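You operate a simulated robot arm through the tools that you are given. There is no shell and no other tool. Be economical: measure what you need, move in short steps, check, and stop when the job is done.

You run a simulated two-armed robot. Do the job below in one go: nothing can be reset, and whatever is moved stays where it is left.

TASK
On the top of the beige bench, fold the white cloth in half and then in half again.

The check looks at the end state, three seconds after you hand in, the way a careful person would. Anything else that was tipped, shoved, dropped, spilled or broken makes it a failure. Flat cloth is picked up by pressing the open fingertips on it (5 to 10 N) and closing them slowly along it; thin cloth reads only 2 to 8 mm in the jaws.

THE ROBOT
Two 6-joint arms with two-finger grippers on one trunk, on a base that drives. Base frame: it is fixed to the floor where the robot stands at the start and does not move with it; the origin is under the middle of the robot, x ahead of it, y to its left, z up; the surface under the hand at the start is at about z = 800. Readings come in mm, degrees, newtons and seconds.
The left shoulder is at the start at [30, 178, 863], the right one opposite. With the tool pointing down near the work surface each hand reaches from about 100 to 840 mm from the robot's upright axis, wherever it stands, measured 20 degrees to its own side. Places, roughly: top of the beige bench [800, 0, 800]. Payload 2.54 kg a hand.
The TCP of each hand is the grasp point between the finger pads, 30 mm short of the fingertips. In the tool frame z runs along the fingers and y along their closing line. The gripper opens to 116 mm. The gripper's body begins 95 mm behind the TCP.
Orientation is that of the tool frame in the base frame, as a unit quaternion [x, y, z, w]. With the fingers straight down and closing along the base's y, the tool's x points along the base's -x, its y along +y and its z along -z.

THE INTERFACE
- The arms move only by the tool nudge_tool. It takes "left_moves", "right_moves" or both (then of equal length, played together; a hand with none holds still); each is a list of rows, each an object (a shift or turn left out is 0, a gripper value left out holds the last) with "translation": the shift along the tool's x, y, z in mm, a list of three; "rot": the turn, a rotation vector about the tool's x, y, z in degrees, a list of three; "grip": the finger opening in mm, from 0 to 116. In form: [{"translation": [tx, ty, tz], "rot": [rx, ry, rz], "grip": grip}, ...]. A call has 1 to 20 rows; each row is the pose to reach, as a shift and turn from the pose commanded when the call began, along the tool's axes at that moment. A row lasts 0.2 s, in which the tool goes at most 50 mm and 8.6 degrees; a call with a longer step from one row to the next is refused whole, and so is a gripper value outside its range. Where a pose cannot be reached the arm comes as near as it can. A force on the tool above 40 N (or 10 N above the force at the start of the call, whichever is more), or a blocked arm, ends the call early, and 0.2 s more pass. Each finger travels about 153 mm/s and halts on what it meets, pressing with about 39 N; the grip force reading is that of the motor and also rises with nothing between the fingers. The clock runs only during rows and for 0.2 s after the last one: add rows that repeat a pose to give the fingers time. It gives the time, the measured TCP pose, the force on the tool (base axes), the opening and the grip force at its end, in the units of the frame above (readings bear some noise), with the torque about the TCP (base axes, N m) and any sound that the robot's microphone picked up.
- Cameras (640 x 400 px; columns grow to the right, rows downward): "scene" is now at [36.8, 10.1, 1574.2]; the picture's right is [0.14, -0.99, 0.00], its down [-0.84, -0.12, -0.53] and it looks along [0.52, 0.07, -0.85] (base axes); focal length 293 px, centre (320, 200). "left" rides on the left gripper at [69, 15, -122] in its tool frame; the picture's right is [-0.21, 0.98, 0.00], its down [-0.83, -0.18, -0.53] and it looks along [-0.52, -0.11, 0.85] (tool axes); focal length 251 px, centre (320, 200). "right" rides on the right gripper at [69, -15, -122] in its tool frame; the picture's right is [0.21, 0.98, 0.00], its down [-0.83, 0.18, -0.53] and it looks along [-0.52, 0.11, 0.85] (tool axes); focal length 251 px, centre (320, 200). There is no depth. A picture from a camera that has moved, and an enlarged one, comes with that camera's place and axes in the base frame and with its lens.
- camera(camera): a new picture of that camera. It takes no simulated time.
- raise_lower(by): slides the trunk up (or, below 0, down) by that many mm; the arms and the scene camera ride with it, the base frame stays. It gives what a move gives, with no picture.
- steer(legs): drives the robot by 1 to 6 legs, each [ahead, left, turn to the left] in mm, mm and degrees, along the robot's own axes; the way and the turn of a leg run together, so that a leg with both is an arc; at most 1500 mm and 180 degrees a leg. The arms and the cameras ride along, it lands a little off, and it stops where it bumps. It gives what a move gives.
- aim_head(pan, tilt): turns the head with the scene camera to pan (to the left, within 143 degrees either way) and tilt (down, from -29 to 69), counted from straight ahead of the robot. It gives what a move gives.
- close_up(camera, box): a new picture of the part [left, top, right, bottom] of that camera's present view, enlarged. It takes no simulated time.
- close_job(): hands the job in; it is judged then, once.

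Work in short steps. Places have to be worked out from the pictures, the camera data and where the tool is seen: move nearer, look again, correct. Check each grasp and each placing, and mend what went wrong. You have 120 turns and 88 pictures in all, those below and enlarged ones among them. Open the grippers and draw the arms clear of the work before you hand the job in, unless the task says otherwise; then end with one line.

The tools are called after "Emit:" by a JSON object that holds its "api" and its "payload". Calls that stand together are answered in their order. nudge_tool: Moves the arms, as the interface text tells. Its arguments: {"type":"object","properties":{"left_moves":{"type":"array","items":{"type":"object","properties":{"translation":{"type":"array","items":{"type":"number"}},"rot":{"type":"array","items":{"type":"number"}},"grip":{"type":"number"}}}},"right_moves":{"type":"array","items":{"type":"object","properties":{"translation":{"type":"array","items":{"type":"number"}},"rot":{"type":"array","items":{"type":"number"}},"grip":{"type":"number"}}}}},"required":[]} The other tools are called the same way: raise_lower (by) slides the trunk up or down; steer (legs) drives the base; aim_head (pan, tilt) turns the head that bears the scene camera; camera (camera) takes a picture; close_up (camera, box) takes an enlarged picture of a part of a camera's view; close_job () hands the job in.

At the start:

```text
time_s: 0.0
left_tcp_pos: [556.6, 128.9, 982.6]
left_tool_rot: [0.0, 1.0, -0.001, -0.001]
left_wrist_force: [-0.1, 0.4, -0.3]
left_moment: [0.0, -0.01, 0.01]
left_finger_gap: 115.9
left_grasp_force: 0.1
right_tcp_pos: [320.0, -284.9, 1030.8]
right_tool_rot: [0.0, 1.0, 0.0, 0.0]
right_wrist_force: [-0.7, 0.1, -0.4]
right_moment: [-0.03, 0.0, -0.04]
right_finger_gap: 116.0
right_grasp_force: 0.1
trunk travel left (down, up): [-75.0, 465.0]
robot x, y, heading: [-1.2, -1.8, -0.0]
head pan, tilt: [8.0, 58.2]
```

scene: 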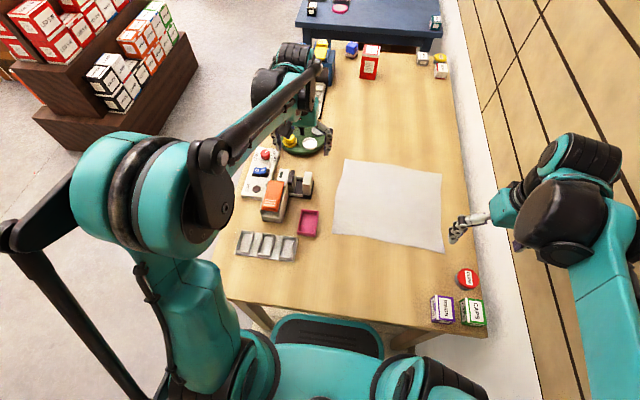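
right: 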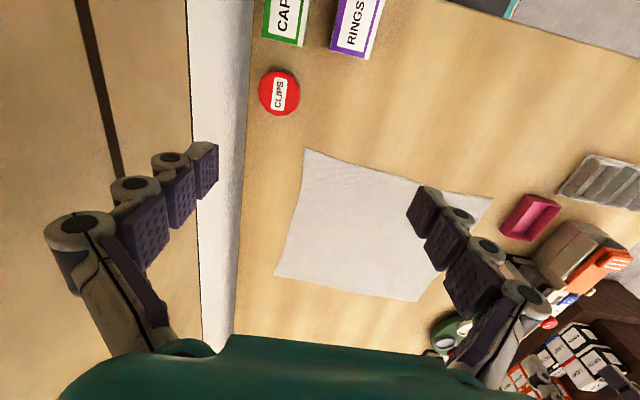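
left: 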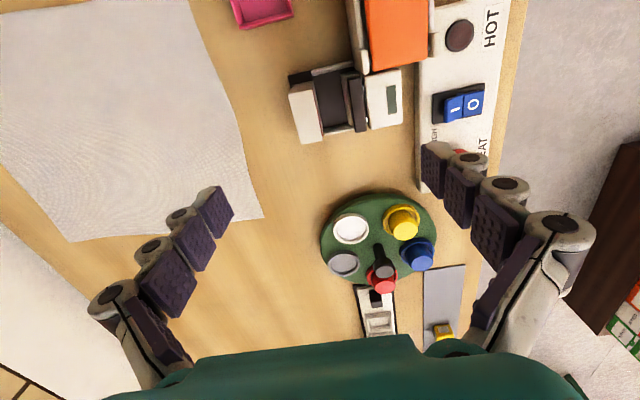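

The cloth appears to span about x 390–680 and y -300–+20. I'll zoom in to get the corners accurately.

Emit:
{"api": "close_up", "payload": {"camera": "scene", "box": [300, 130, 492, 250]}}

Emit:
{"api": "close_up", "payload": {"camera": "right", "box": [240, 120, 528, 300]}}

```text
3.33 times, centred on (396, 190) of scene
camera zoom: at [36.8, 10.1, 1574.2], right [0.14, -0.99, 0.0], down [-0.84, -0.12, -0.53], along [0.52, 0.07, -0.85], focal length 976 px, centre (67, 233)
```

zoom: 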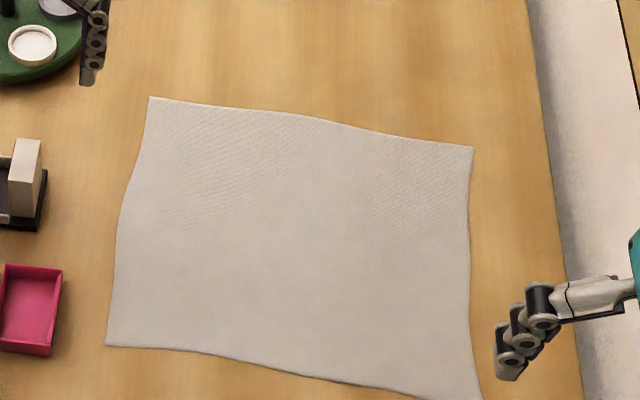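

```text
2.22 times, centred on (384, 210) of right
camera zoom: at [251.7, -301.0, 1152.2], right [-0.21, 0.98, 0.0], down [0.83, 0.18, 0.53], along [0.52, 0.11, -0.85], focal length 559 px, centre (178, 178)
```

zoom: 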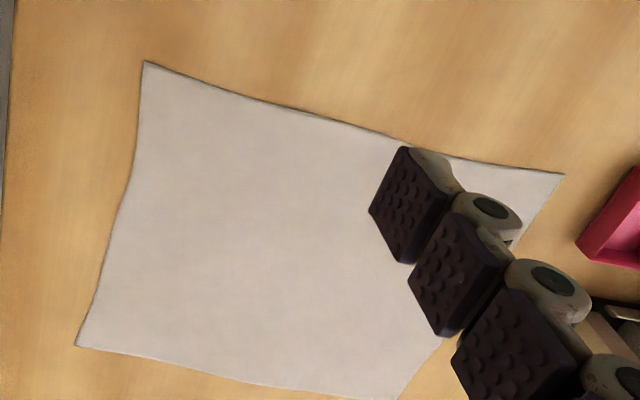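

Corners come out at about A(684,13), B(664,-309), C(389,-292) and D(402,24). I'll make the first fold from the right edge (B,C) onto the left edge (A,D). The left hand takes the far corner and the right hand the near one, so the arms don't cross. To bring B within the left arm's reach I'll first turn the base a little to the right.

Emit:
{"api": "steer", "payload": {"legs": [[0, 0, -10]]}}

```text
time_s: 1.1
left_tcp_pos: [571.0, 34.9, 983.3]
left_tool_rot: [0.086, 0.996, -0.002, 0.0]
left_wrist_force: [-0.4, -0.3, 0.5]
left_moment: [-0.02, -0.05, -0.06]
left_finger_gap: 115.9
left_grasp_force: 0.0
right_tcp_pos: [267.5, -332.3, 1032.6]
right_tool_rot: [0.087, 0.996, -0.001, 0.001]
right_wrist_force: [14.1, 32.2, 14.5]
right_moment: [-2.93, 0.97, 0.59]
right_finger_gap: 101.6
right_grasp_force: 0.1
trunk travel left (down, up): [-75.0, 465.0]
robot x, y, heading: [-0.5, 3.0, -10.1]
head pan, tilt: [8.0, 58.2]
```

The right hand's outer finger is touching the wall, with about 32 N in +y. I'll back it straight off towards +y, narrow it, and look.

Emit:
{"api": "nudge_tool", "payload": {"right_moves": [{"translation": [7, 40, 0]}, {"translation": [14, 79, 0], "grip": 40}, {"translation": [14, 79, 0], "grip": 40}, {"translation": [14, 79, 0], "grip": 40}]}}

Emit:
{"api": "camera", "payload": {"camera": "scene"}}

```text
time_s: 2.1
left_tcp_pos: [570.6, 30.3, 983.9]
left_tool_rot: [0.086, 0.996, 0.0, 0.0]
left_wrist_force: [0.2, 0.5, 0.6]
left_moment: [0.03, -0.01, 0.01]
left_finger_gap: 116.1
left_grasp_force: 0.0
right_tcp_pos: [264.5, -259.2, 1031.8]
right_tool_rot: [0.086, 0.996, 0.001, 0.0]
right_wrist_force: [0.7, -0.1, 0.3]
right_moment: [-0.01, 0.03, 0.0]
right_finger_gap: 39.8
right_grasp_force: 0.1
trunk travel left (down, up): [-75.0, 465.0]
robot x, y, heading: [-2.6, -0.3, -10.1]
head pan, tilt: [8.0, 58.2]
```

```text
82 pictures are left
camera scene: at [37.8, 3.4, 1574.2], right [-0.04, -1.0, 0.0], down [-0.85, 0.03, -0.53], along [0.53, -0.02, -0.85], focal length 293 px, centre (320, 200)
```

scene: 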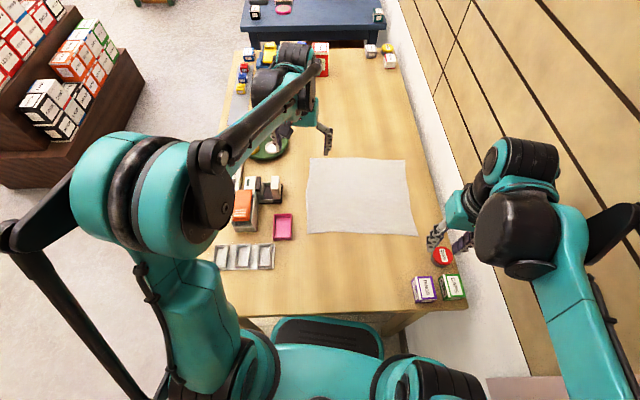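

The corners look consistent from here. I'll bring both hands to hover above their corners, right over C and left over B, with narrow jaws.

Emit:
{"api": "nudge_tool", "payload": {"left_moves": [{"translation": [-19, -42, 0], "grip": 40}, {"translation": [-38, -84, 0]}, {"translation": [-57, -126, 0]}, {"translation": [-76, -168, 10]}, {"translation": [-95, -210, 25]}, {"translation": [-114, -252, 40]}, {"translation": [-131, -292, 60]}, {"translation": [-131, -292, 80]}], "right_moves": [{"translation": [-20, 2, 20]}, {"translation": [-40, 4, 40]}, {"translation": [-60, 6, 60]}, {"translation": [-80, 8, 80]}, {"translation": [-100, 10, 100]}, {"translation": [-120, 12, 120]}, {"translation": [-136, 14, 130]}, {"translation": [-136, 14, 130]}]}}

Emit:
{"api": "camera", "payload": {"camera": "left"}}

Emit:
{"api": "camera", "payload": {"camera": "right"}}

Emit:
{"api": "camera", "payload": {"camera": "scene"}}

```text
time_s: 3.9
left_tcp_pos: [646.2, -279.4, 904.7]
left_tool_rot: [0.087, 0.996, 0.001, 0.0]
left_wrist_force: [-0.2, 0.1, -0.7]
left_moment: [-0.03, -0.02, 0.03]
left_finger_gap: 40.0
left_grasp_force: 0.0
right_tcp_pos: [400.5, -267.8, 901.5]
right_tool_rot: [0.085, 0.996, 0.001, 0.0]
right_wrist_force: [-0.6, -0.4, -0.1]
right_moment: [0.0, 0.02, 0.03]
right_finger_gap: 39.9
right_grasp_force: 0.0
trunk travel left (down, up): [-75.0, 465.0]
robot x, y, heading: [-3.7, -0.1, -10.2]
head pan, tilt: [8.0, 58.2]
```

```text
81 pictures are left
camera left: at [582.2, -252.7, 1026.7], right [0.38, 0.92, 0.0], down [0.78, -0.32, 0.53], along [0.49, -0.2, -0.85], focal length 251 px, centre (320, 200)
```

left: 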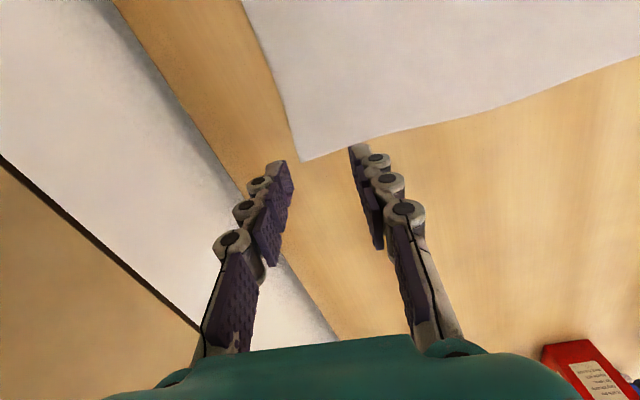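

```text
80 pictures are left
camera right: at [330.2, -270.0, 1023.1], right [-0.04, 1.0, 0.0], down [0.84, 0.04, 0.53], along [0.53, 0.02, -0.85], focal length 251 px, centre (320, 200)
```

right: 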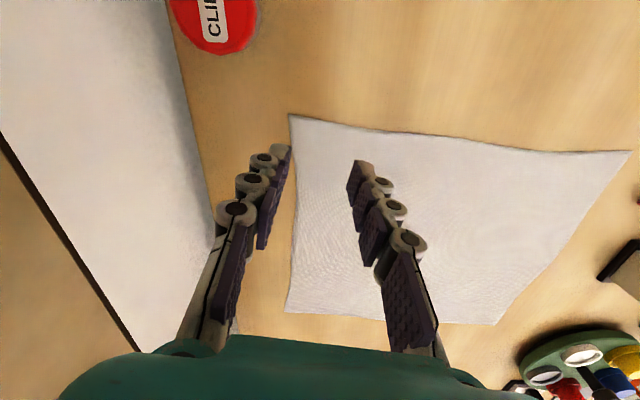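

```text
79 pictures are left
camera scene: at [37.7, 4.1, 1574.3], right [-0.04, -1.0, 0.0], down [-0.85, 0.03, -0.53], along [0.53, -0.02, -0.85], focal length 293 px, centre (320, 200)
```

scene: 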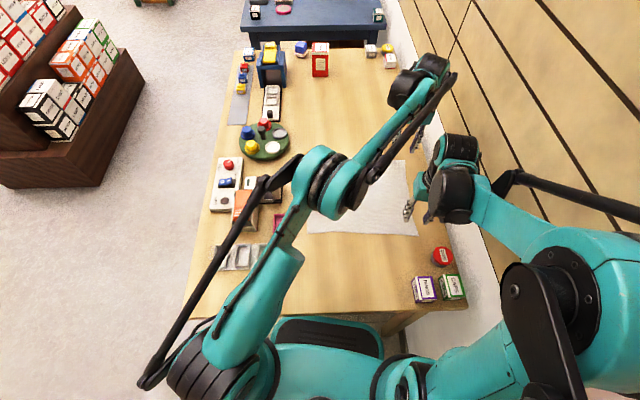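

The hand cameras put B at (665,-305) and C at (385,-295), so both hands are well placed. Next I narrow the jaws to 30 mm and descend to just above the cloth.

Emit:
{"api": "nudge_tool", "payload": {"left_moves": [{"translation": [-3, 3, 30], "grip": 30}, {"translation": [-3, 3, 60]}, {"translation": [-3, 3, 66]}, {"translation": [-3, 3, 66]}], "right_moves": [{"translation": [0, 2, 30], "grip": 30}, {"translation": [0, 2, 58]}, {"translation": [0, 2, 63]}, {"translation": [0, 2, 63]}]}}

```text
time_s: 4.9
left_tcp_pos: [652.3, -277.6, 838.1]
left_tool_rot: [0.087, 0.996, 0.001, 0.0]
left_wrist_force: [0.8, 0.2, -0.6]
left_moment: [0.01, 0.01, 0.02]
left_finger_gap: 30.2
left_grasp_force: 0.0
right_tcp_pos: [401.5, -263.1, 837.8]
right_tool_rot: [0.086, 0.996, 0.001, 0.0]
right_wrist_force: [0.2, 0.8, 0.0]
right_moment: [0.01, 0.0, 0.0]
right_finger_gap: 29.7
right_grasp_force: 0.1
trunk travel left (down, up): [-75.0, 465.0]
robot x, y, heading: [1.6, 1.5, -10.1]
head pan, tilt: [8.0, 58.2]
```

There's no contact yet at z 838, so I step down gently.

Emit:
{"api": "nudge_tool", "payload": {"left_moves": [{"translation": [0, 0, 3]}, {"translation": [0, 0, 6]}, {"translation": [0, 0, 7]}], "right_moves": [{"translation": [0, -1, 3]}, {"translation": [0, -2, 6]}, {"translation": [0, -2, 7]}]}}

```text
time_s: 5.7
left_tcp_pos: [653.1, -277.0, 831.2]
left_tool_rot: [0.087, 0.996, 0.0, 0.0]
left_wrist_force: [-0.2, -0.6, 1.0]
left_moment: [-0.02, -0.01, 0.01]
left_finger_gap: 30.1
left_grasp_force: 0.1
right_tcp_pos: [402.2, -265.1, 830.8]
right_tool_rot: [0.086, 0.996, 0.001, 0.0]
right_wrist_force: [1.1, -0.7, 9.7]
right_moment: [-0.06, -0.02, 0.0]
right_finger_gap: 29.9
right_grasp_force: 0.1
trunk travel left (down, up): [-75.0, 465.0]
robot x, y, heading: [-2.1, 4.1, -9.9]
head pan, tilt: [8.0, 58.2]
```

The right hand now presses with 9.7 N and the left with about 1 N. I lower the left another 0.8 mm.

Emit:
{"api": "nudge_tool", "payload": {"left_moves": [{"translation": [0, 0, 0.5]}, {"translation": [0, 0, 0.8]}]}}

```text
time_s: 6.3
left_tcp_pos: [651.9, -278.0, 829.9]
left_tool_rot: [0.087, 0.996, 0.0, 0.001]
left_wrist_force: [4.3, -0.5, 18.4]
left_moment: [0.04, -0.1, -0.01]
left_finger_gap: 30.6
left_grasp_force: 0.7
right_tcp_pos: [402.2, -264.2, 830.5]
right_tool_rot: [0.087, 0.996, 0.002, 0.0]
right_wrist_force: [-0.9, -0.6, 1.2]
right_moment: [-0.04, 0.0, -0.02]
right_finger_gap: 29.9
right_grasp_force: 0.0
trunk travel left (down, up): [-75.0, 465.0]
robot x, y, heading: [-0.9, -0.2, -10.1]
head pan, tilt: [8.0, 58.2]
```

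Contact is very stiff: the left reads 18 N and the right has fallen to 1 N. I trim each by about 0.4 mm.

Emit:
{"api": "nudge_tool", "payload": {"left_moves": [{"translation": [0, 0, -0.2]}, {"translation": [0, 0, -0.4]}], "right_moves": [{"translation": [0, 0, 0.2]}, {"translation": [0, 0, 0.4]}]}}

```text
time_s: 6.9
left_tcp_pos: [651.4, -276.0, 831.1]
left_tool_rot: [0.088, 0.996, 0.0, 0.001]
left_wrist_force: [1.4, -0.5, 14.0]
left_moment: [-0.02, 0.0, 0.01]
left_finger_gap: 28.8
left_grasp_force: 0.1
right_tcp_pos: [401.9, -265.4, 830.6]
right_tool_rot: [0.087, 0.996, 0.001, 0.001]
right_wrist_force: [-0.7, 0.7, 0.7]
right_moment: [-0.01, -0.02, 0.0]
right_finger_gap: 30.5
right_grasp_force: 0.1
trunk travel left (down, up): [-75.0, 465.0]
robot x, y, heading: [1.8, 3.0, -9.9]
head pan, tilt: [8.0, 58.2]
```

The left is near 14 N and the right is barely touching. I'll raise the left 0.3 mm and lower the right 0.7 mm.

Emit:
{"api": "nudge_tool", "payload": {"left_moves": [{"translation": [0, 0, -0.3]}, {"translation": [0, 0, -0.3]}], "right_moves": [{"translation": [0, 0, 0.4]}, {"translation": [0, 0, 0.7]}]}}

```text
time_s: 7.5
left_tcp_pos: [650.7, -277.5, 831.3]
left_tool_rot: [0.087, 0.996, 0.0, 0.001]
left_wrist_force: [-0.9, 0.5, 4.8]
left_moment: [0.02, 0.04, 0.02]
left_finger_gap: 30.0
left_grasp_force: 0.0
right_tcp_pos: [402.4, -264.5, 830.9]
right_tool_rot: [0.087, 0.996, 0.0, 0.001]
right_wrist_force: [1.1, -1.3, 16.5]
right_moment: [-0.13, -0.01, 0.01]
right_finger_gap: 30.3
right_grasp_force: 0.1
trunk travel left (down, up): [-75.0, 465.0]
robot x, y, heading: [-0.8, -1.9, -9.9]
head pan, tilt: [8.0, 58.2]
```

The left is at 5 N and the right at 16 N. With small trims, I close both slowly along the cloth.

Emit:
{"api": "nudge_tool", "payload": {"left_moves": [{"translation": [0, 0, 0.1], "grip": 27}, {"translation": [0, 0, 0.1], "grip": 24}, {"translation": [0, 0, 0.1], "grip": 21}, {"translation": [0, 0, 0.1], "grip": 18}, {"translation": [0, 0, 0.1], "grip": 15}, {"translation": [0, 0, 0.1], "grip": 12}, {"translation": [0, 0, 0.1], "grip": 9}, {"translation": [0, 0, 0.1], "grip": 6}, {"translation": [0, 0, 0.1], "grip": 3}, {"translation": [0, 0, 0.1], "grip": 0}, {"translation": [0, 0, 0.1], "grip": 0}], "right_moves": [{"translation": [0, 0, -0.3], "grip": 27}, {"translation": [0, 0, -0.3], "grip": 24}, {"translation": [0, 0, -0.3], "grip": 21}, {"translation": [0, 0, -0.3], "grip": 18}, {"translation": [0, 0, -0.3], "grip": 15}, {"translation": [0, 0, -0.3], "grip": 12}, {"translation": [0, 0, -0.3], "grip": 9}, {"translation": [0, 0, -0.3], "grip": 6}, {"translation": [0, 0, -0.3], "grip": 3}, {"translation": [0, 0, -0.3], "grip": 0}, {"translation": [0, 0, -0.3], "grip": 0}]}}

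Emit:
{"api": "camera", "payload": {"camera": "left"}}

Emit:
{"api": "camera", "payload": {"camera": "right"}}

```text
time_s: 9.9
left_tcp_pos: [651.4, -276.8, 831.0]
left_tool_rot: [0.087, 0.996, 0.0, 0.0]
left_wrist_force: [2.0, -0.2, 22.8]
left_moment: [0.16, 0.14, 0.02]
left_finger_gap: 2.6
left_grasp_force: 37.6
right_tcp_pos: [402.5, -264.3, 830.9]
right_tool_rot: [0.087, 0.996, 0.001, 0.0]
right_wrist_force: [0.6, 0.6, -1.0]
right_moment: [0.02, 0.0, 0.0]
right_finger_gap: 0.0
right_grasp_force: 28.7
trunk travel left (down, up): [-75.0, 465.0]
robot x, y, heading: [-0.1, 5.0, -10.2]
head pan, tilt: [8.0, 58.2]
```

```text
78 pictures are left
camera left: at [586.6, -251.1, 951.9], right [0.38, 0.92, 0.0], down [0.78, -0.32, 0.53], along [0.49, -0.2, -0.85], focal length 251 px, centre (320, 200)
```

left: 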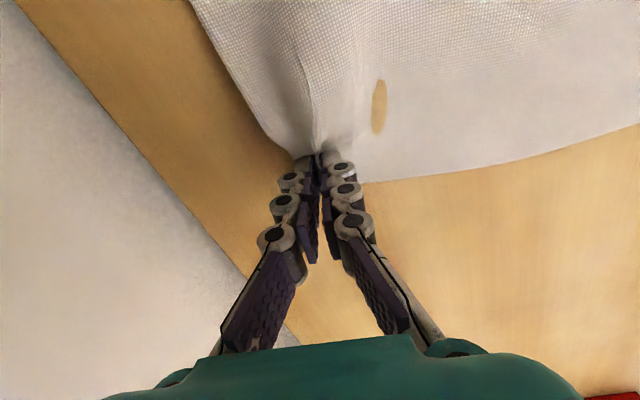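

```text
77 pictures are left
camera right: at [331.8, -268.4, 951.6], right [-0.04, 1.0, 0.0], down [0.84, 0.04, 0.53], along [0.53, 0.02, -0.84], focal length 251 px, centre (320, 200)
```

right: 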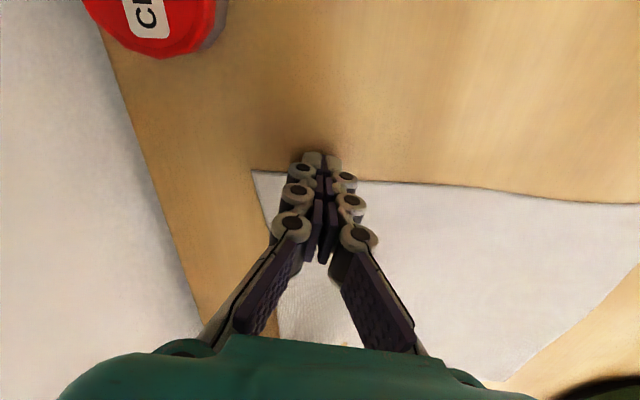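

The left has cloth, with a 2.6 mm gap at 38 N. The right slipped off, and the cloth edge now lies around x≈408 there. I lift and open the right hand, then look again.

Emit:
{"api": "nudge_tool", "payload": {"right_moves": [{"translation": [0, 0, -20], "grip": 0}, {"translation": [0, 0, -50], "grip": 30}, {"translation": [0, 0, -50], "grip": 30}]}}

Emit:
{"api": "camera", "payload": {"camera": "right"}}

```text
time_s: 10.7
left_tcp_pos: [651.4, -277.9, 829.5]
left_tool_rot: [0.087, 0.996, 0.0, 0.0]
left_wrist_force: [-0.7, -0.4, 19.9]
left_moment: [0.18, -0.1, 0.02]
left_finger_gap: 1.0
left_grasp_force: 32.8
right_tcp_pos: [400.3, -265.2, 881.6]
right_tool_rot: [0.086, 0.996, 0.0, 0.0]
right_wrist_force: [0.0, -0.3, 0.1]
right_moment: [0.01, 0.03, 0.0]
right_finger_gap: 30.0
right_grasp_force: 0.0
trunk travel left (down, up): [-75.0, 465.0]
robot x, y, heading: [2.0, -2.8, -10.1]
head pan, tilt: [8.0, 58.2]
```

```text
76 pictures are left
camera right: at [329.9, -268.3, 1001.6], right [-0.04, 1.0, 0.0], down [0.84, 0.04, 0.53], along [0.53, 0.02, -0.84], focal length 251 px, centre (320, 200)
```

right: 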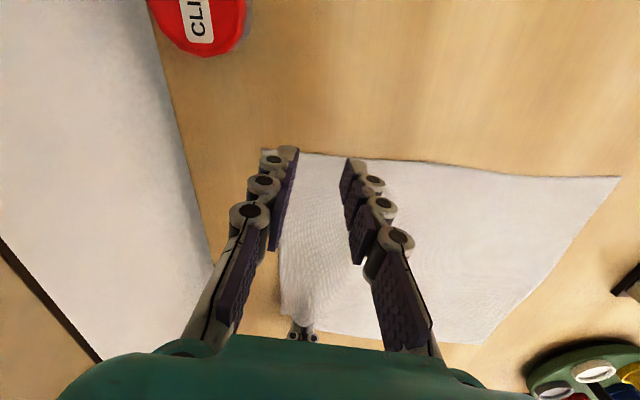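

The whole cloth has shifted slightly: C is near (409,-314), D near (422,8) and A near (699,-14). I move the right hand over the new corner and down to just above it.

Emit:
{"api": "nudge_tool", "payload": {"right_moves": [{"translation": [-15, -8, 5]}, {"translation": [-30, -15, 10]}, {"translation": [-30, -15, 35]}, {"translation": [-30, -15, 47]}, {"translation": [-30, -15, 49]}]}}

Emit:
{"api": "camera", "payload": {"camera": "right"}}

```text
time_s: 11.9
left_tcp_pos: [651.7, -277.6, 830.0]
left_tool_rot: [0.087, 0.996, 0.0, 0.0]
left_wrist_force: [-0.8, 0.9, 7.2]
left_moment: [0.31, -0.12, -0.02]
left_finger_gap: 0.2
left_grasp_force: 24.9
right_tcp_pos: [428.2, -286.2, 833.4]
right_tool_rot: [0.086, 0.996, 0.0, 0.001]
right_wrist_force: [0.7, 0.0, -0.6]
right_moment: [-0.03, -0.01, 0.0]
right_finger_gap: 30.2
right_grasp_force: 0.0
trunk travel left (down, up): [-75.0, 465.0]
robot x, y, heading: [-1.1, 0.5, -10.1]
head pan, tilt: [8.0, 58.2]
```

```text
75 pictures are left
camera right: at [357.9, -288.9, 953.4], right [-0.04, 1.0, 0.0], down [0.84, 0.04, 0.53], along [0.53, 0.02, -0.84], focal length 251 px, centre (320, 200)
```

right: 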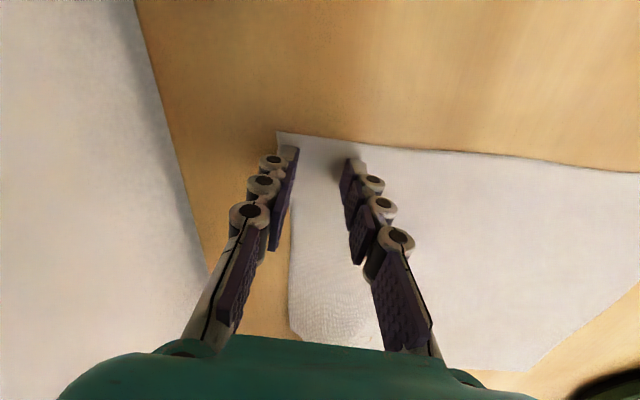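

The right is well placed now. The left gap has dropped to 0.2 mm, so it may be slipping, and I'll look at it.

Emit:
{"api": "camera", "payload": {"camera": "left"}}

Emit:
{"api": "nudge_tool", "payload": {"right_moves": [{"translation": [0, 3, 1.5]}, {"translation": [0, 3, 3]}]}}

```text
74 pictures are left
camera left: at [586.8, -250.7, 951.6], right [0.38, 0.92, 0.0], down [0.78, -0.32, 0.53], along [0.49, -0.2, -0.85], focal length 251 px, centre (320, 200)
```

left: 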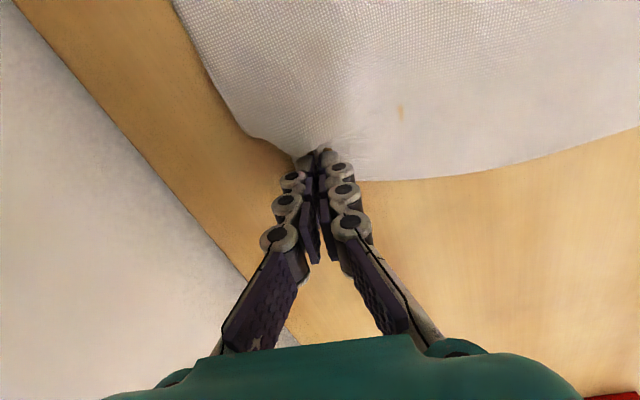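

```text
time_s: 12.5
left_tcp_pos: [651.3, -277.6, 830.9]
left_tool_rot: [0.087, 0.996, -0.001, 0.001]
left_wrist_force: [-0.3, -1.6, 0.8]
left_moment: [0.21, 0.07, 0.04]
left_finger_gap: 0.1
left_grasp_force: 25.3
right_tcp_pos: [428.6, -281.6, 830.0]
right_tool_rot: [0.086, 0.996, 0.0, 0.001]
right_wrist_force: [0.2, -1.2, 31.7]
right_moment: [-0.29, 0.14, 0.03]
right_finger_gap: 31.8
right_grasp_force: 1.1
trunk travel left (down, up): [-75.0, 465.0]
robot x, y, heading: [3.8, -1.7, -10.0]
head pan, tilt: [8.0, 58.2]
```

The left has slipped (gap 0.1 mm) and the right is pressing too hard at 32 N. I ease the right up, close it slowly and lift a little at once. The left waits, to be redone.

Emit:
{"api": "nudge_tool", "payload": {"right_moves": [{"translation": [0, 0, -0.5], "grip": 30}, {"translation": [0, 0, -0.5], "grip": 27}, {"translation": [0, 0, -0.5], "grip": 24}, {"translation": [0, 0, -0.5], "grip": 21}, {"translation": [0, 0, -0.5], "grip": 18}, {"translation": [0, 0, -0.5], "grip": 15}, {"translation": [0, 0, -0.5], "grip": 12}, {"translation": [0, 0, -0.5], "grip": 9}, {"translation": [0, 0, -0.5], "grip": 6}, {"translation": [0, 0, -0.5], "grip": 3}, {"translation": [0, 0, -0.5], "grip": 0}]}}

Emit:
{"api": "camera", "payload": {"camera": "right"}}

```text
time_s: 14.9
left_tcp_pos: [652.2, -276.5, 829.9]
left_tool_rot: [0.088, 0.996, 0.0, 0.001]
left_wrist_force: [0.6, 0.0, 1.0]
left_moment: [-0.03, -0.02, 0.01]
left_finger_gap: 3.7
left_grasp_force: 31.0
right_tcp_pos: [430.5, -282.7, 829.4]
right_tool_rot: [0.086, 0.996, 0.0, 0.0]
right_wrist_force: [-0.4, -0.3, -0.8]
right_moment: [0.0, 0.02, 0.01]
right_finger_gap: 0.0
right_grasp_force: 28.4
trunk travel left (down, up): [-75.0, 465.0]
robot x, y, heading: [1.0, 0.1, -9.7]
head pan, tilt: [8.0, 58.2]
```

```text
73 pictures are left
camera right: at [359.0, -285.4, 950.0], right [-0.04, 1.0, 0.0], down [0.84, 0.04, 0.53], along [0.53, 0.02, -0.85], focal length 251 px, centre (320, 200)
```

right: 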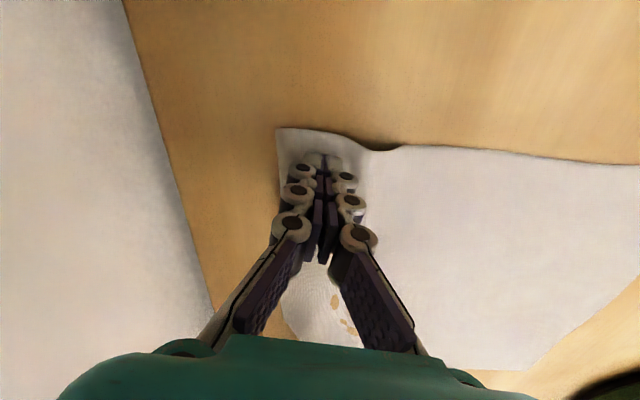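

Now the left reads 3.7 mm while the right lost contact as it closed. I reopen the right from a small lift and press again, keeping the force up this time.

Emit:
{"api": "nudge_tool", "payload": {"right_moves": [{"translation": [0, 0, -12], "grip": 0}, {"translation": [0, 0, -12], "grip": 34}, {"translation": [0, 0, -12], "grip": 34}, {"translation": [0, 0, -4], "grip": 34}, {"translation": [0, 0, -1], "grip": 34}, {"translation": [0, 0, 0], "grip": 34}]}}

Emit:
{"api": "camera", "payload": {"camera": "left"}}

```text
time_s: 16.4
left_tcp_pos: [651.0, -276.8, 829.6]
left_tool_rot: [0.087, 0.996, -0.001, 0.001]
left_wrist_force: [-1.8, -0.4, 3.1]
left_moment: [-0.33, 0.07, 0.02]
left_finger_gap: 0.3
left_grasp_force: 25.2
right_tcp_pos: [430.2, -282.2, 829.9]
right_tool_rot: [0.087, 0.996, 0.002, 0.001]
right_wrist_force: [-2.0, 0.1, 27.4]
right_moment: [0.18, 0.14, -0.01]
right_finger_gap: 38.2
right_grasp_force: 2.4
trunk travel left (down, up): [-75.0, 465.0]
robot x, y, heading: [-0.3, -1.8, -10.1]
head pan, tilt: [8.0, 58.2]
stopped in row 6 (right hand): the force on the tool passed its limit at 52 N (the readings are from after the stop); the commanded pose is now the measured one
```

```text
72 pictures are left
camera left: at [586.0, -250.6, 952.3], right [0.38, 0.92, 0.0], down [0.78, -0.32, 0.54], along [0.5, -0.2, -0.84], focal length 251 px, centre (320, 200)
```

left: 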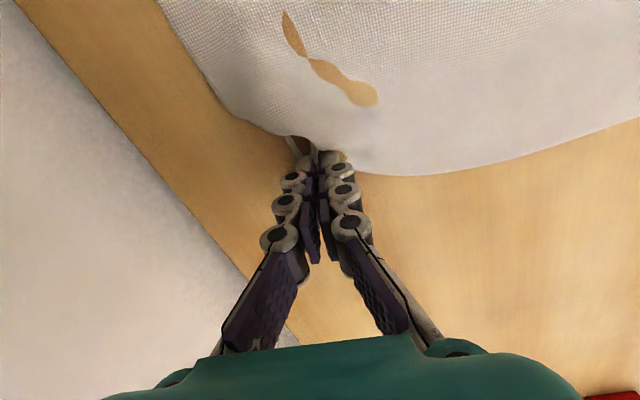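

The right is pressing at 27 N. I raise it slightly and close in stages, watching the force.

Emit:
{"api": "nudge_tool", "payload": {"right_moves": [{"translation": [0, 0, -0.3], "grip": 32}, {"translation": [0, 0, -0.3], "grip": 28}, {"translation": [0, 0, -0.3], "grip": 24}, {"translation": [0, 0, -0.3], "grip": 20}]}}

```text
time_s: 17.4
left_tcp_pos: [652.1, -278.3, 830.8]
left_tool_rot: [0.087, 0.996, 0.0, 0.001]
left_wrist_force: [0.4, -0.7, 6.1]
left_moment: [0.13, -0.01, -0.04]
left_finger_gap: 0.0
left_grasp_force: 25.2
right_tcp_pos: [430.6, -282.8, 829.4]
right_tool_rot: [0.086, 0.996, 0.001, 0.002]
right_wrist_force: [-0.5, 0.5, 6.5]
right_moment: [0.02, 0.03, 0.0]
right_finger_gap: 18.8
right_grasp_force: 0.0
trunk travel left (down, up): [-75.0, 465.0]
robot x, y, heading: [-1.2, 2.6, -9.9]
head pan, tilt: [8.0, 58.2]
```

The force is a good 6.5 N at an 18.8 mm opening. I add 0.2 mm of press and close the rest.

Emit:
{"api": "nudge_tool", "payload": {"right_moves": [{"translation": [0, 0, 0.2], "grip": 17}, {"translation": [0, 0, 0.2], "grip": 14}, {"translation": [0, 0, 0.2], "grip": 11}, {"translation": [0, 0, 0.2], "grip": 8}, {"translation": [0, 0, 0.2], "grip": 5}, {"translation": [0, 0, 0.2], "grip": 2}, {"translation": [0, 0, 0.2], "grip": 0}]}}

Emit:
{"api": "camera", "payload": {"camera": "right"}}

```text
time_s: 18.9
left_tcp_pos: [651.6, -278.2, 831.0]
left_tool_rot: [0.088, 0.996, 0.0, 0.002]
left_wrist_force: [0.6, 0.2, 0.9]
left_moment: [0.0, 0.01, 0.0]
left_finger_gap: 4.3
left_grasp_force: 30.2
right_tcp_pos: [430.8, -282.1, 829.8]
right_tool_rot: [0.087, 0.996, 0.0, 0.001]
right_wrist_force: [-0.6, -1.4, 24.5]
right_moment: [0.43, -0.11, 0.04]
right_finger_gap: 2.1
right_grasp_force: 36.4
trunk travel left (down, up): [-75.0, 465.0]
robot x, y, heading: [0.2, 0.2, -10.1]
head pan, tilt: [8.0, 58.2]
```

```text
71 pictures are left
camera right: at [359.3, -285.5, 950.8], right [-0.04, 1.0, 0.0], down [0.84, 0.04, 0.54], along [0.53, 0.02, -0.84], focal length 251 px, centre (320, 200)
```

right: 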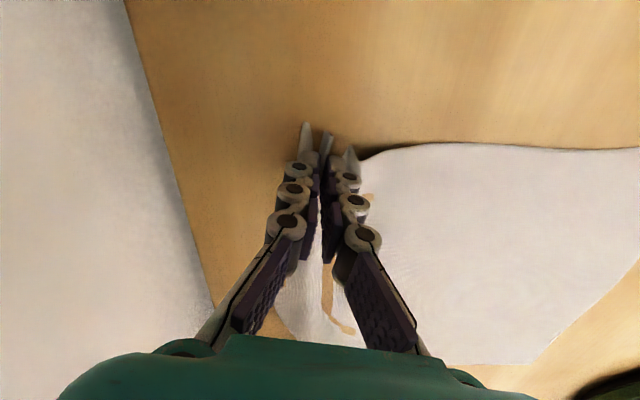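

The right has grabbed cloth, with a visible bunch and a 2.1 mm gap. I lift both hands 25 mm to see what each one holds.

Emit:
{"api": "nudge_tool", "payload": {"left_moves": [{"translation": [0, 0, -6]}, {"translation": [0, 0, -14]}, {"translation": [0, 0, -25]}, {"translation": [0, 0, -25]}], "right_moves": [{"translation": [0, 0, -6]}, {"translation": [0, 0, -14]}, {"translation": [0, 0, -25]}, {"translation": [0, 0, -25]}]}}

Emit:
{"api": "camera", "payload": {"camera": "right"}}

Emit:
{"api": "camera", "payload": {"camera": "left"}}

Emit:
{"api": "camera", "payload": {"camera": "scene"}}

```text
time_s: 19.9
left_tcp_pos: [650.8, -277.0, 854.3]
left_tool_rot: [0.087, 0.996, 0.001, 0.0]
left_wrist_force: [-0.3, 0.2, 1.0]
left_moment: [0.03, -0.01, 0.02]
left_finger_gap: 4.5
left_grasp_force: 30.6
right_tcp_pos: [429.8, -282.0, 854.0]
right_tool_rot: [0.086, 0.996, 0.001, 0.0]
right_wrist_force: [-0.2, 0.0, 1.4]
right_moment: [-0.02, 0.01, -0.02]
right_finger_gap: 5.6
right_grasp_force: 31.6
trunk travel left (down, up): [-75.0, 465.0]
robot x, y, heading: [-1.8, 2.0, -10.0]
head pan, tilt: [8.0, 58.2]
```

```text
70 pictures are left
camera right: at [359.7, -285.5, 974.9], right [-0.04, 1.0, 0.0], down [0.84, 0.04, 0.53], along [0.53, 0.03, -0.85], focal length 251 px, centre (320, 200)
```

right: 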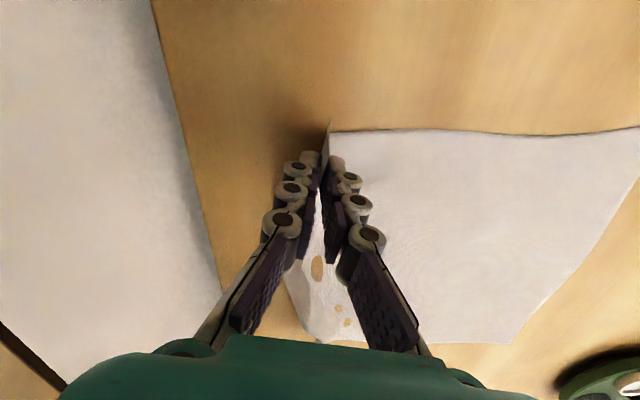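

```text
69 pictures are left
camera left: at [586.0, -251.1, 976.0], right [0.38, 0.92, 0.0], down [0.78, -0.32, 0.53], along [0.49, -0.2, -0.85], focal length 251 px, centre (320, 200)
```

left: 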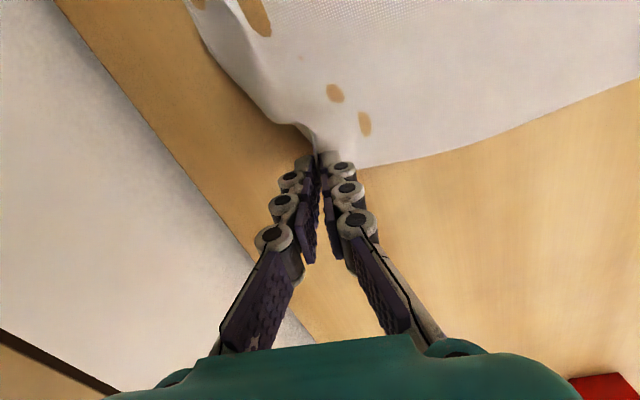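

```text
68 pictures are left
camera scene: at [38.3, 3.6, 1574.2], right [-0.04, -1.0, 0.0], down [-0.85, 0.03, -0.53], along [0.53, -0.02, -0.85], focal length 293 px, centre (320, 200)
```

scene: 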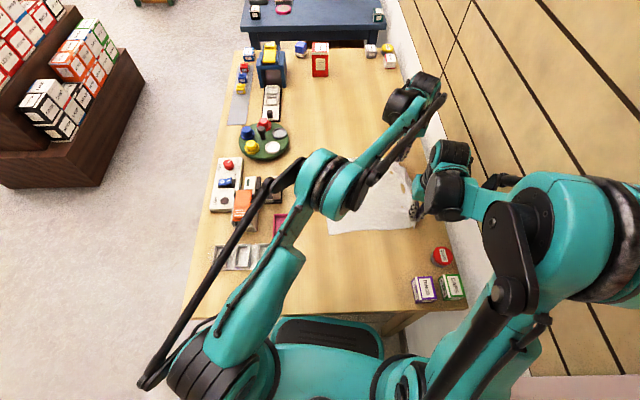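

Both hands hold cloth, with gaps of 4.5 and 5.6 mm. It now spans to about A(672,-27) and D(403,-34). I carry the edge up and over for the first half of the arc, then check arm clearance.

Emit:
{"api": "nudge_tool", "payload": {"left_moves": [{"translation": [0, 3, -20]}, {"translation": [1, 10, -40]}, {"translation": [3, 22, -58]}, {"translation": [6, 38, -72]}, {"translation": [9, 55, -82]}, {"translation": [11, 75, -88]}, {"translation": [14, 95, -90]}, {"translation": [17, 115, -90]}, {"translation": [17, 115, -90]}], "right_moves": [{"translation": [0, 3, -20]}, {"translation": [2, 10, -40]}, {"translation": [5, 22, -58]}, {"translation": [9, 38, -72]}, {"translation": [13, 55, -82]}, {"translation": [17, 75, -88]}, {"translation": [22, 95, -90]}, {"translation": [26, 114, -90]}, {"translation": [26, 114, -90]}]}}

Emit:
{"api": "camera", "payload": {"camera": "scene"}}

Emit:
{"api": "camera", "payload": {"camera": "right"}}

```text
time_s: 21.9
left_tcp_pos: [655.8, -162.7, 944.4]
left_tool_rot: [0.087, 0.996, 0.0, 0.0]
left_wrist_force: [2.9, -0.5, 1.1]
left_moment: [-0.02, -0.13, 0.05]
left_finger_gap: 0.0
left_grasp_force: 27.4
right_tcp_pos: [427.0, -166.3, 944.8]
right_tool_rot: [0.086, 0.996, 0.001, 0.0]
right_wrist_force: [0.6, 0.5, 1.0]
right_moment: [-0.02, 0.04, -0.02]
right_finger_gap: 4.9
right_grasp_force: 30.8
trunk travel left (down, up): [-75.0, 465.0]
robot x, y, heading: [-2.8, 0.9, -10.0]
head pan, tilt: [8.0, 58.2]
```

```text
67 pictures are left
camera scene: at [38.3, 2.9, 1574.2], right [-0.04, -1.0, 0.0], down [-0.85, 0.03, -0.53], along [0.53, -0.02, -0.85], focal length 293 px, centre (320, 200)
```

scene: 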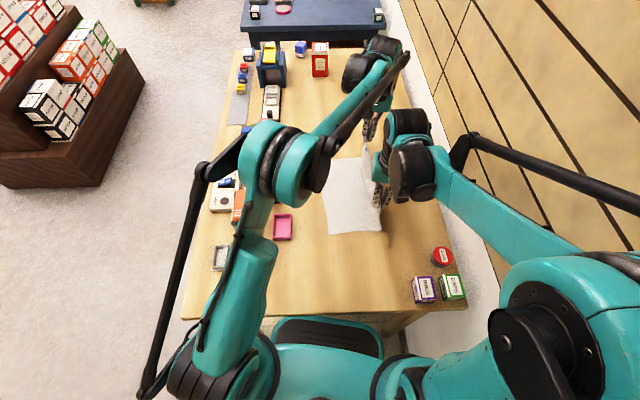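

```text
66 pictures are left
camera right: at [355.5, -170.0, 1065.7], right [-0.04, 1.0, 0.0], down [0.84, 0.04, 0.53], along [0.53, 0.02, -0.85], focal length 251 px, centre (320, 200)
```

right: 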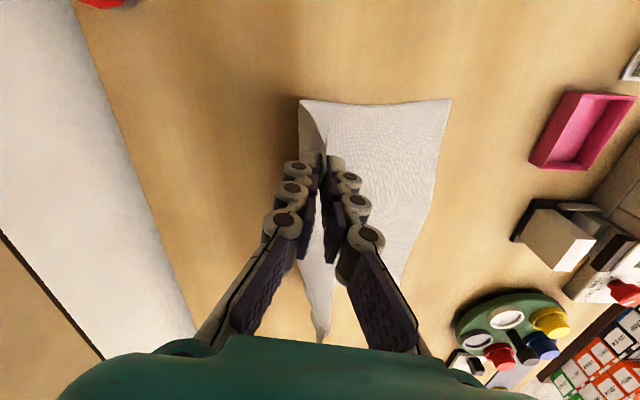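

The left gap reads 0.0, so the left hand may have lost its corner. I check its camera.

Emit:
{"api": "camera", "payload": {"camera": "left"}}

```text
65 pictures are left
camera left: at [590.9, -135.8, 1066.9], right [0.38, 0.92, 0.0], down [0.78, -0.32, 0.53], along [0.49, -0.2, -0.85], focal length 251 px, centre (320, 200)
```

left: 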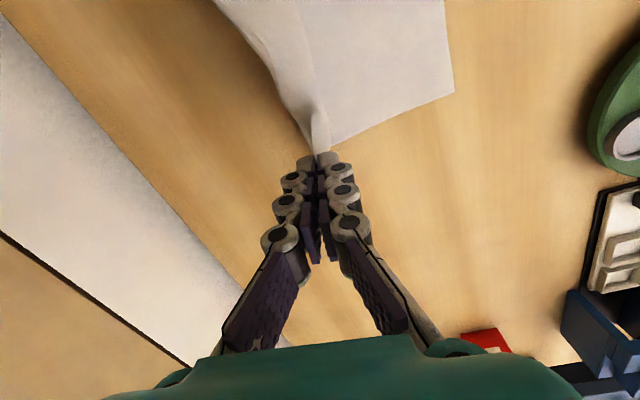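

The left still holds its tip, but the cloth is taut. I ease the left towards -x and bring both hands over and down onto the far edge, at A(680,-29) and D(398,-38).

Emit:
{"api": "nudge_tool", "payload": {"left_moves": [{"translation": [10, 5, 5]}, {"translation": [16, 20, 18]}, {"translation": [19, 38, 32]}, {"translation": [21, 56, 46]}, {"translation": [23, 72, 60]}, {"translation": [25, 86, 72]}, {"translation": [26, 98, 84]}, {"translation": [27, 108, 94]}, {"translation": [28, 112, 100]}, {"translation": [28, 112, 103]}], "right_moves": [{"translation": [2, 5, 5]}, {"translation": [5, 20, 18]}, {"translation": [9, 38, 32]}, {"translation": [13, 56, 46]}, {"translation": [17, 72, 60]}, {"translation": [20, 84, 72]}, {"translation": [23, 96, 84]}, {"translation": [25, 105, 94]}, {"translation": [27, 109, 100]}, {"translation": [27, 109, 103]}]}}

Emit:
{"api": "camera", "payload": {"camera": "left"}}

Emit:
{"api": "camera", "payload": {"camera": "right"}}

```text
time_s: 24.1
left_tcp_pos: [646.6, -46.2, 841.1]
left_tool_rot: [0.087, 0.996, 0.0, -0.001]
left_wrist_force: [0.2, -0.4, 0.7]
left_moment: [-0.02, -0.03, 0.0]
left_finger_gap: 3.0
left_grasp_force: 30.0
right_tcp_pos: [417.3, -53.1, 841.9]
right_tool_rot: [0.086, 0.996, 0.0, 0.0]
right_wrist_force: [-0.2, 0.1, 2.4]
right_moment: [0.03, -0.03, -0.03]
right_finger_gap: 5.0
right_grasp_force: 30.8
trunk travel left (down, up): [-75.0, 465.0]
robot x, y, heading: [3.1, -0.2, -10.0]
head pan, tilt: [8.0, 58.2]
```

```text
64 pictures are left
camera left: at [582.2, -19.5, 963.4], right [0.38, 0.92, 0.0], down [0.78, -0.32, 0.53], along [0.49, -0.2, -0.85], focal length 251 px, centre (320, 200)
```

left: 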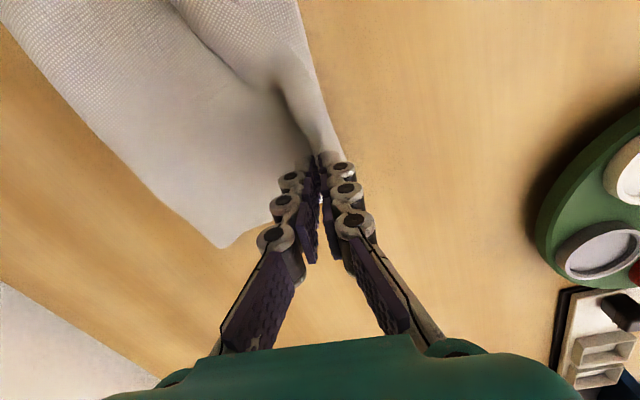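

```text
63 pictures are left
camera right: at [346.6, -56.6, 962.4], right [-0.04, 1.0, 0.0], down [0.84, 0.04, 0.53], along [0.53, 0.02, -0.85], focal length 251 px, centre (320, 200)
```

right: 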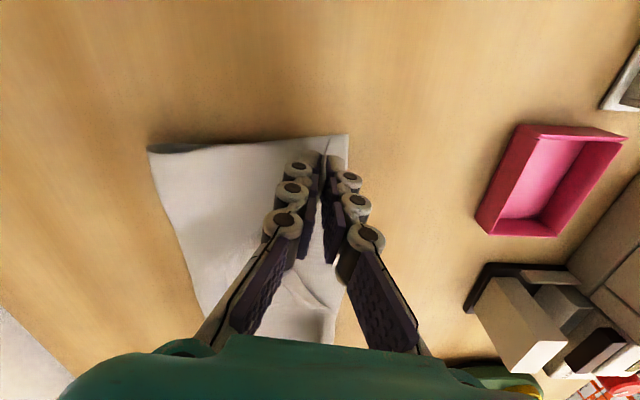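

That's a good first fold, with the hands at the target edge. I shift the left a bit towards +x to square the far corner, lower both nearly to the table and open slightly.

Emit:
{"api": "nudge_tool", "payload": {"left_moves": [{"translation": [-8, 2, 2]}, {"translation": [-15, 3, 5]}, {"translation": [-15, 3, 8]}, {"translation": [-15, 3, 8], "grip": 6}, {"translation": [-15, 3, 8], "grip": 10}, {"translation": [-15, 3, 8], "grip": 15}, {"translation": [-15, 3, 8], "grip": 20}, {"translation": [-15, 3, 8], "grip": 20}], "right_moves": [{"translation": [0, 0, 2]}, {"translation": [0, 0, 5]}, {"translation": [0, 0, 8]}, {"translation": [0, 0, 8], "grip": 6}, {"translation": [0, 0, 8], "grip": 10}, {"translation": [0, 0, 8], "grip": 15}, {"translation": [0, 0, 8], "grip": 20}, {"translation": [0, 0, 8], "grip": 20}]}}

Emit:
{"api": "camera", "payload": {"camera": "left"}}

Emit:
{"api": "camera", "payload": {"camera": "right"}}

```text
time_s: 25.9
left_tcp_pos: [663.3, -45.6, 835.0]
left_tool_rot: [0.087, 0.996, 0.0, 0.0]
left_wrist_force: [0.4, 0.1, 0.2]
left_moment: [-0.02, -0.01, -0.03]
left_finger_gap: 20.2
left_grasp_force: 0.1
right_tcp_pos: [417.3, -53.0, 833.7]
right_tool_rot: [0.087, 0.996, 0.001, 0.0]
right_wrist_force: [0.1, 0.3, 0.0]
right_moment: [0.03, 0.02, 0.03]
right_finger_gap: 19.9
right_grasp_force: 0.0
trunk travel left (down, up): [-75.0, 465.0]
robot x, y, heading: [-0.3, -3.8, -9.9]
head pan, tilt: [8.0, 58.2]
```

```text
62 pictures are left
camera left: at [597.9, -19.2, 954.9], right [0.38, 0.92, 0.0], down [0.78, -0.32, 0.53], along [0.49, -0.2, -0.85], focal length 251 px, centre (320, 200)
```

left: 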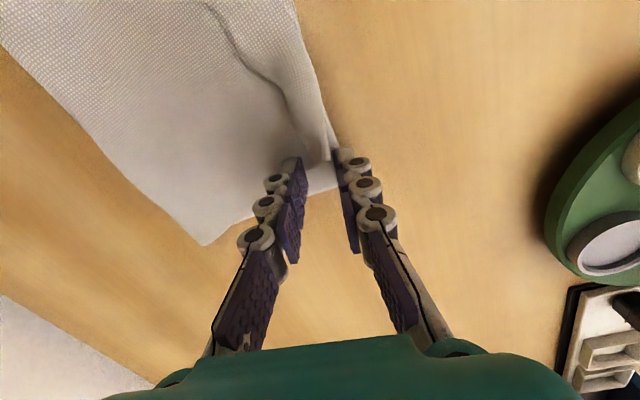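

```text
61 pictures are left
camera right: at [346.5, -56.8, 954.3], right [-0.04, 1.0, 0.0], down [0.84, 0.04, 0.53], along [0.53, 0.02, -0.85], focal length 251 px, centre (320, 200)
```

right: 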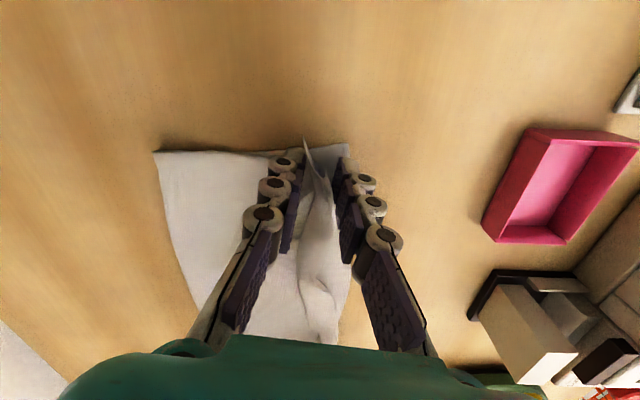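

Both are released. I raise the hands straight up and look at the result.

Emit:
{"api": "nudge_tool", "payload": {"left_moves": [{"translation": [0, 0, -20]}, {"translation": [0, 0, -60]}, {"translation": [0, 0, -100]}, {"translation": [0, 0, -140]}], "right_moves": [{"translation": [0, 0, -20]}, {"translation": [0, 0, -60]}, {"translation": [0, 0, -100]}, {"translation": [0, 0, -140]}]}}

Emit:
{"api": "camera", "payload": {"camera": "left"}}

Emit:
{"api": "camera", "payload": {"camera": "right"}}

Emit:
{"api": "close_up", "payload": {"camera": "scene", "box": [280, 130, 440, 250]}}

```text
time_s: 26.9
left_tcp_pos: [660.5, -46.0, 974.6]
left_tool_rot: [0.088, 0.996, 0.0, 0.001]
left_wrist_force: [-0.8, -0.5, 0.9]
left_moment: [0.0, -0.01, -0.01]
left_finger_gap: 19.8
left_grasp_force: 0.0
right_tcp_pos: [415.2, -55.8, 975.7]
right_tool_rot: [0.086, 0.996, 0.001, 0.001]
right_wrist_force: [0.0, 0.2, 1.3]
right_moment: [0.01, 0.0, -0.01]
right_finger_gap: 20.0
right_grasp_force: 0.1
trunk travel left (down, up): [-75.0, 465.0]
robot x, y, heading: [2.2, -0.2, -10.0]
head pan, tilt: [8.0, 58.2]
```

```text
60 pictures are left
camera left: at [595.6, -19.1, 1096.6], right [0.38, 0.92, 0.0], down [0.78, -0.32, 0.53], along [0.49, -0.2, -0.84], focal length 251 px, centre (320, 200)
```

left: 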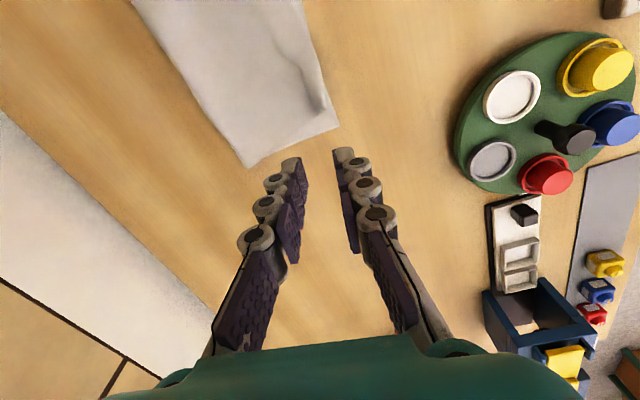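

```text
59 pictures are left
camera right: at [344.0, -59.2, 1096.3], right [-0.04, 1.0, 0.0], down [0.84, 0.04, 0.54], along [0.53, 0.02, -0.84], focal length 251 px, centre (320, 200)
```

right: 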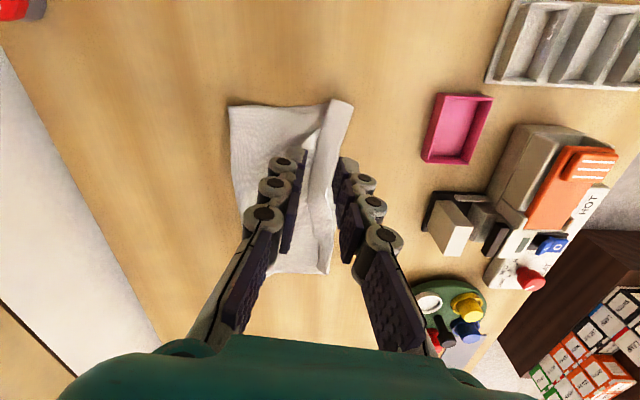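

```text
3.33 times, centred on (360, 190) of scene
camera zoom: at [36.5, 3.6, 1574.3], right [-0.04, -1.0, 0.0], down [-0.85, 0.03, -0.53], along [0.53, -0.02, -0.85], focal length 976 px, centre (187, 233)
```

zoom: 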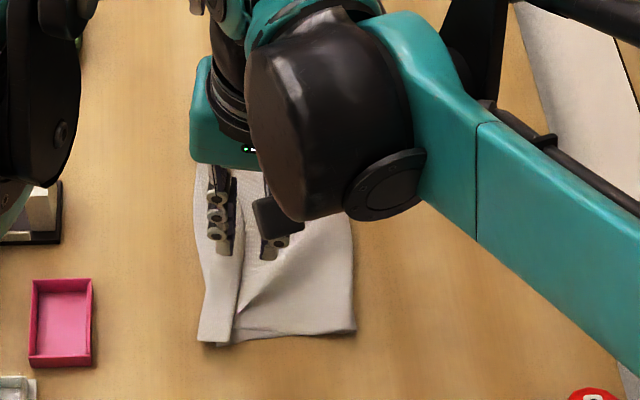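

The near edge looks like it has a strip curled along it. I pull the right hand aside for a clear look.

Emit:
{"api": "nudge_tool", "payload": {"right_moves": [{"translation": [-8, -45, 0]}, {"translation": [-16, -90, 0]}, {"translation": [-24, -135, 0]}, {"translation": [-31, -177, 0]}, {"translation": [10, -177, 0]}, {"translation": [50, -177, 0]}]}}

Emit:
{"api": "close_up", "payload": {"camera": "scene", "box": [290, 140, 418, 240]}}

Emit:
{"api": "close_up", "payload": {"camera": "right", "box": [320, 60, 576, 300]}}

```text
time_s: 28.4
left_tcp_pos: [662.5, -46.5, 973.9]
left_tool_rot: [0.087, 0.996, 0.0, -0.001]
left_wrist_force: [0.3, 0.7, -0.5]
left_moment: [0.01, -0.02, 0.03]
left_finger_gap: 20.1
left_grasp_force: 0.0
right_tcp_pos: [335.4, -219.8, 975.4]
right_tool_rot: [0.086, 0.996, 0.001, 0.001]
right_wrist_force: [-1.2, -0.2, 1.5]
right_moment: [-0.02, -0.04, 0.03]
right_finger_gap: 20.3
right_grasp_force: 0.1
trunk travel left (down, up): [-75.0, 465.0]
robot x, y, heading: [-0.9, 1.0, -10.1]
head pan, tilt: [8.0, 58.2]
```

```text
4.00 times, centred on (354, 190) of scene
camera zoom: at [37.0, 3.6, 1574.3], right [-0.04, -1.0, 0.0], down [-0.85, 0.03, -0.53], along [0.53, -0.02, -0.85], focal length 1172 px, centre (184, 240)
```

zoom: 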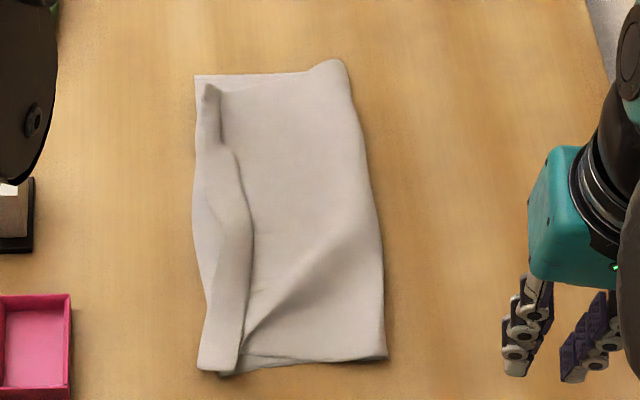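

```text
1.67 times, centred on (448, 180) of right
camera zoom: at [263.7, -222.8, 1096.1], right [-0.04, 1.0, 0.0], down [0.84, 0.04, 0.54], along [0.53, 0.02, -0.84], focal length 419 px, centre (107, 233)
```

zoom: 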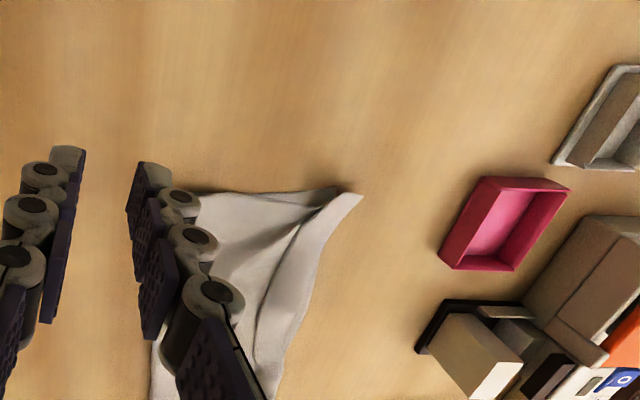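

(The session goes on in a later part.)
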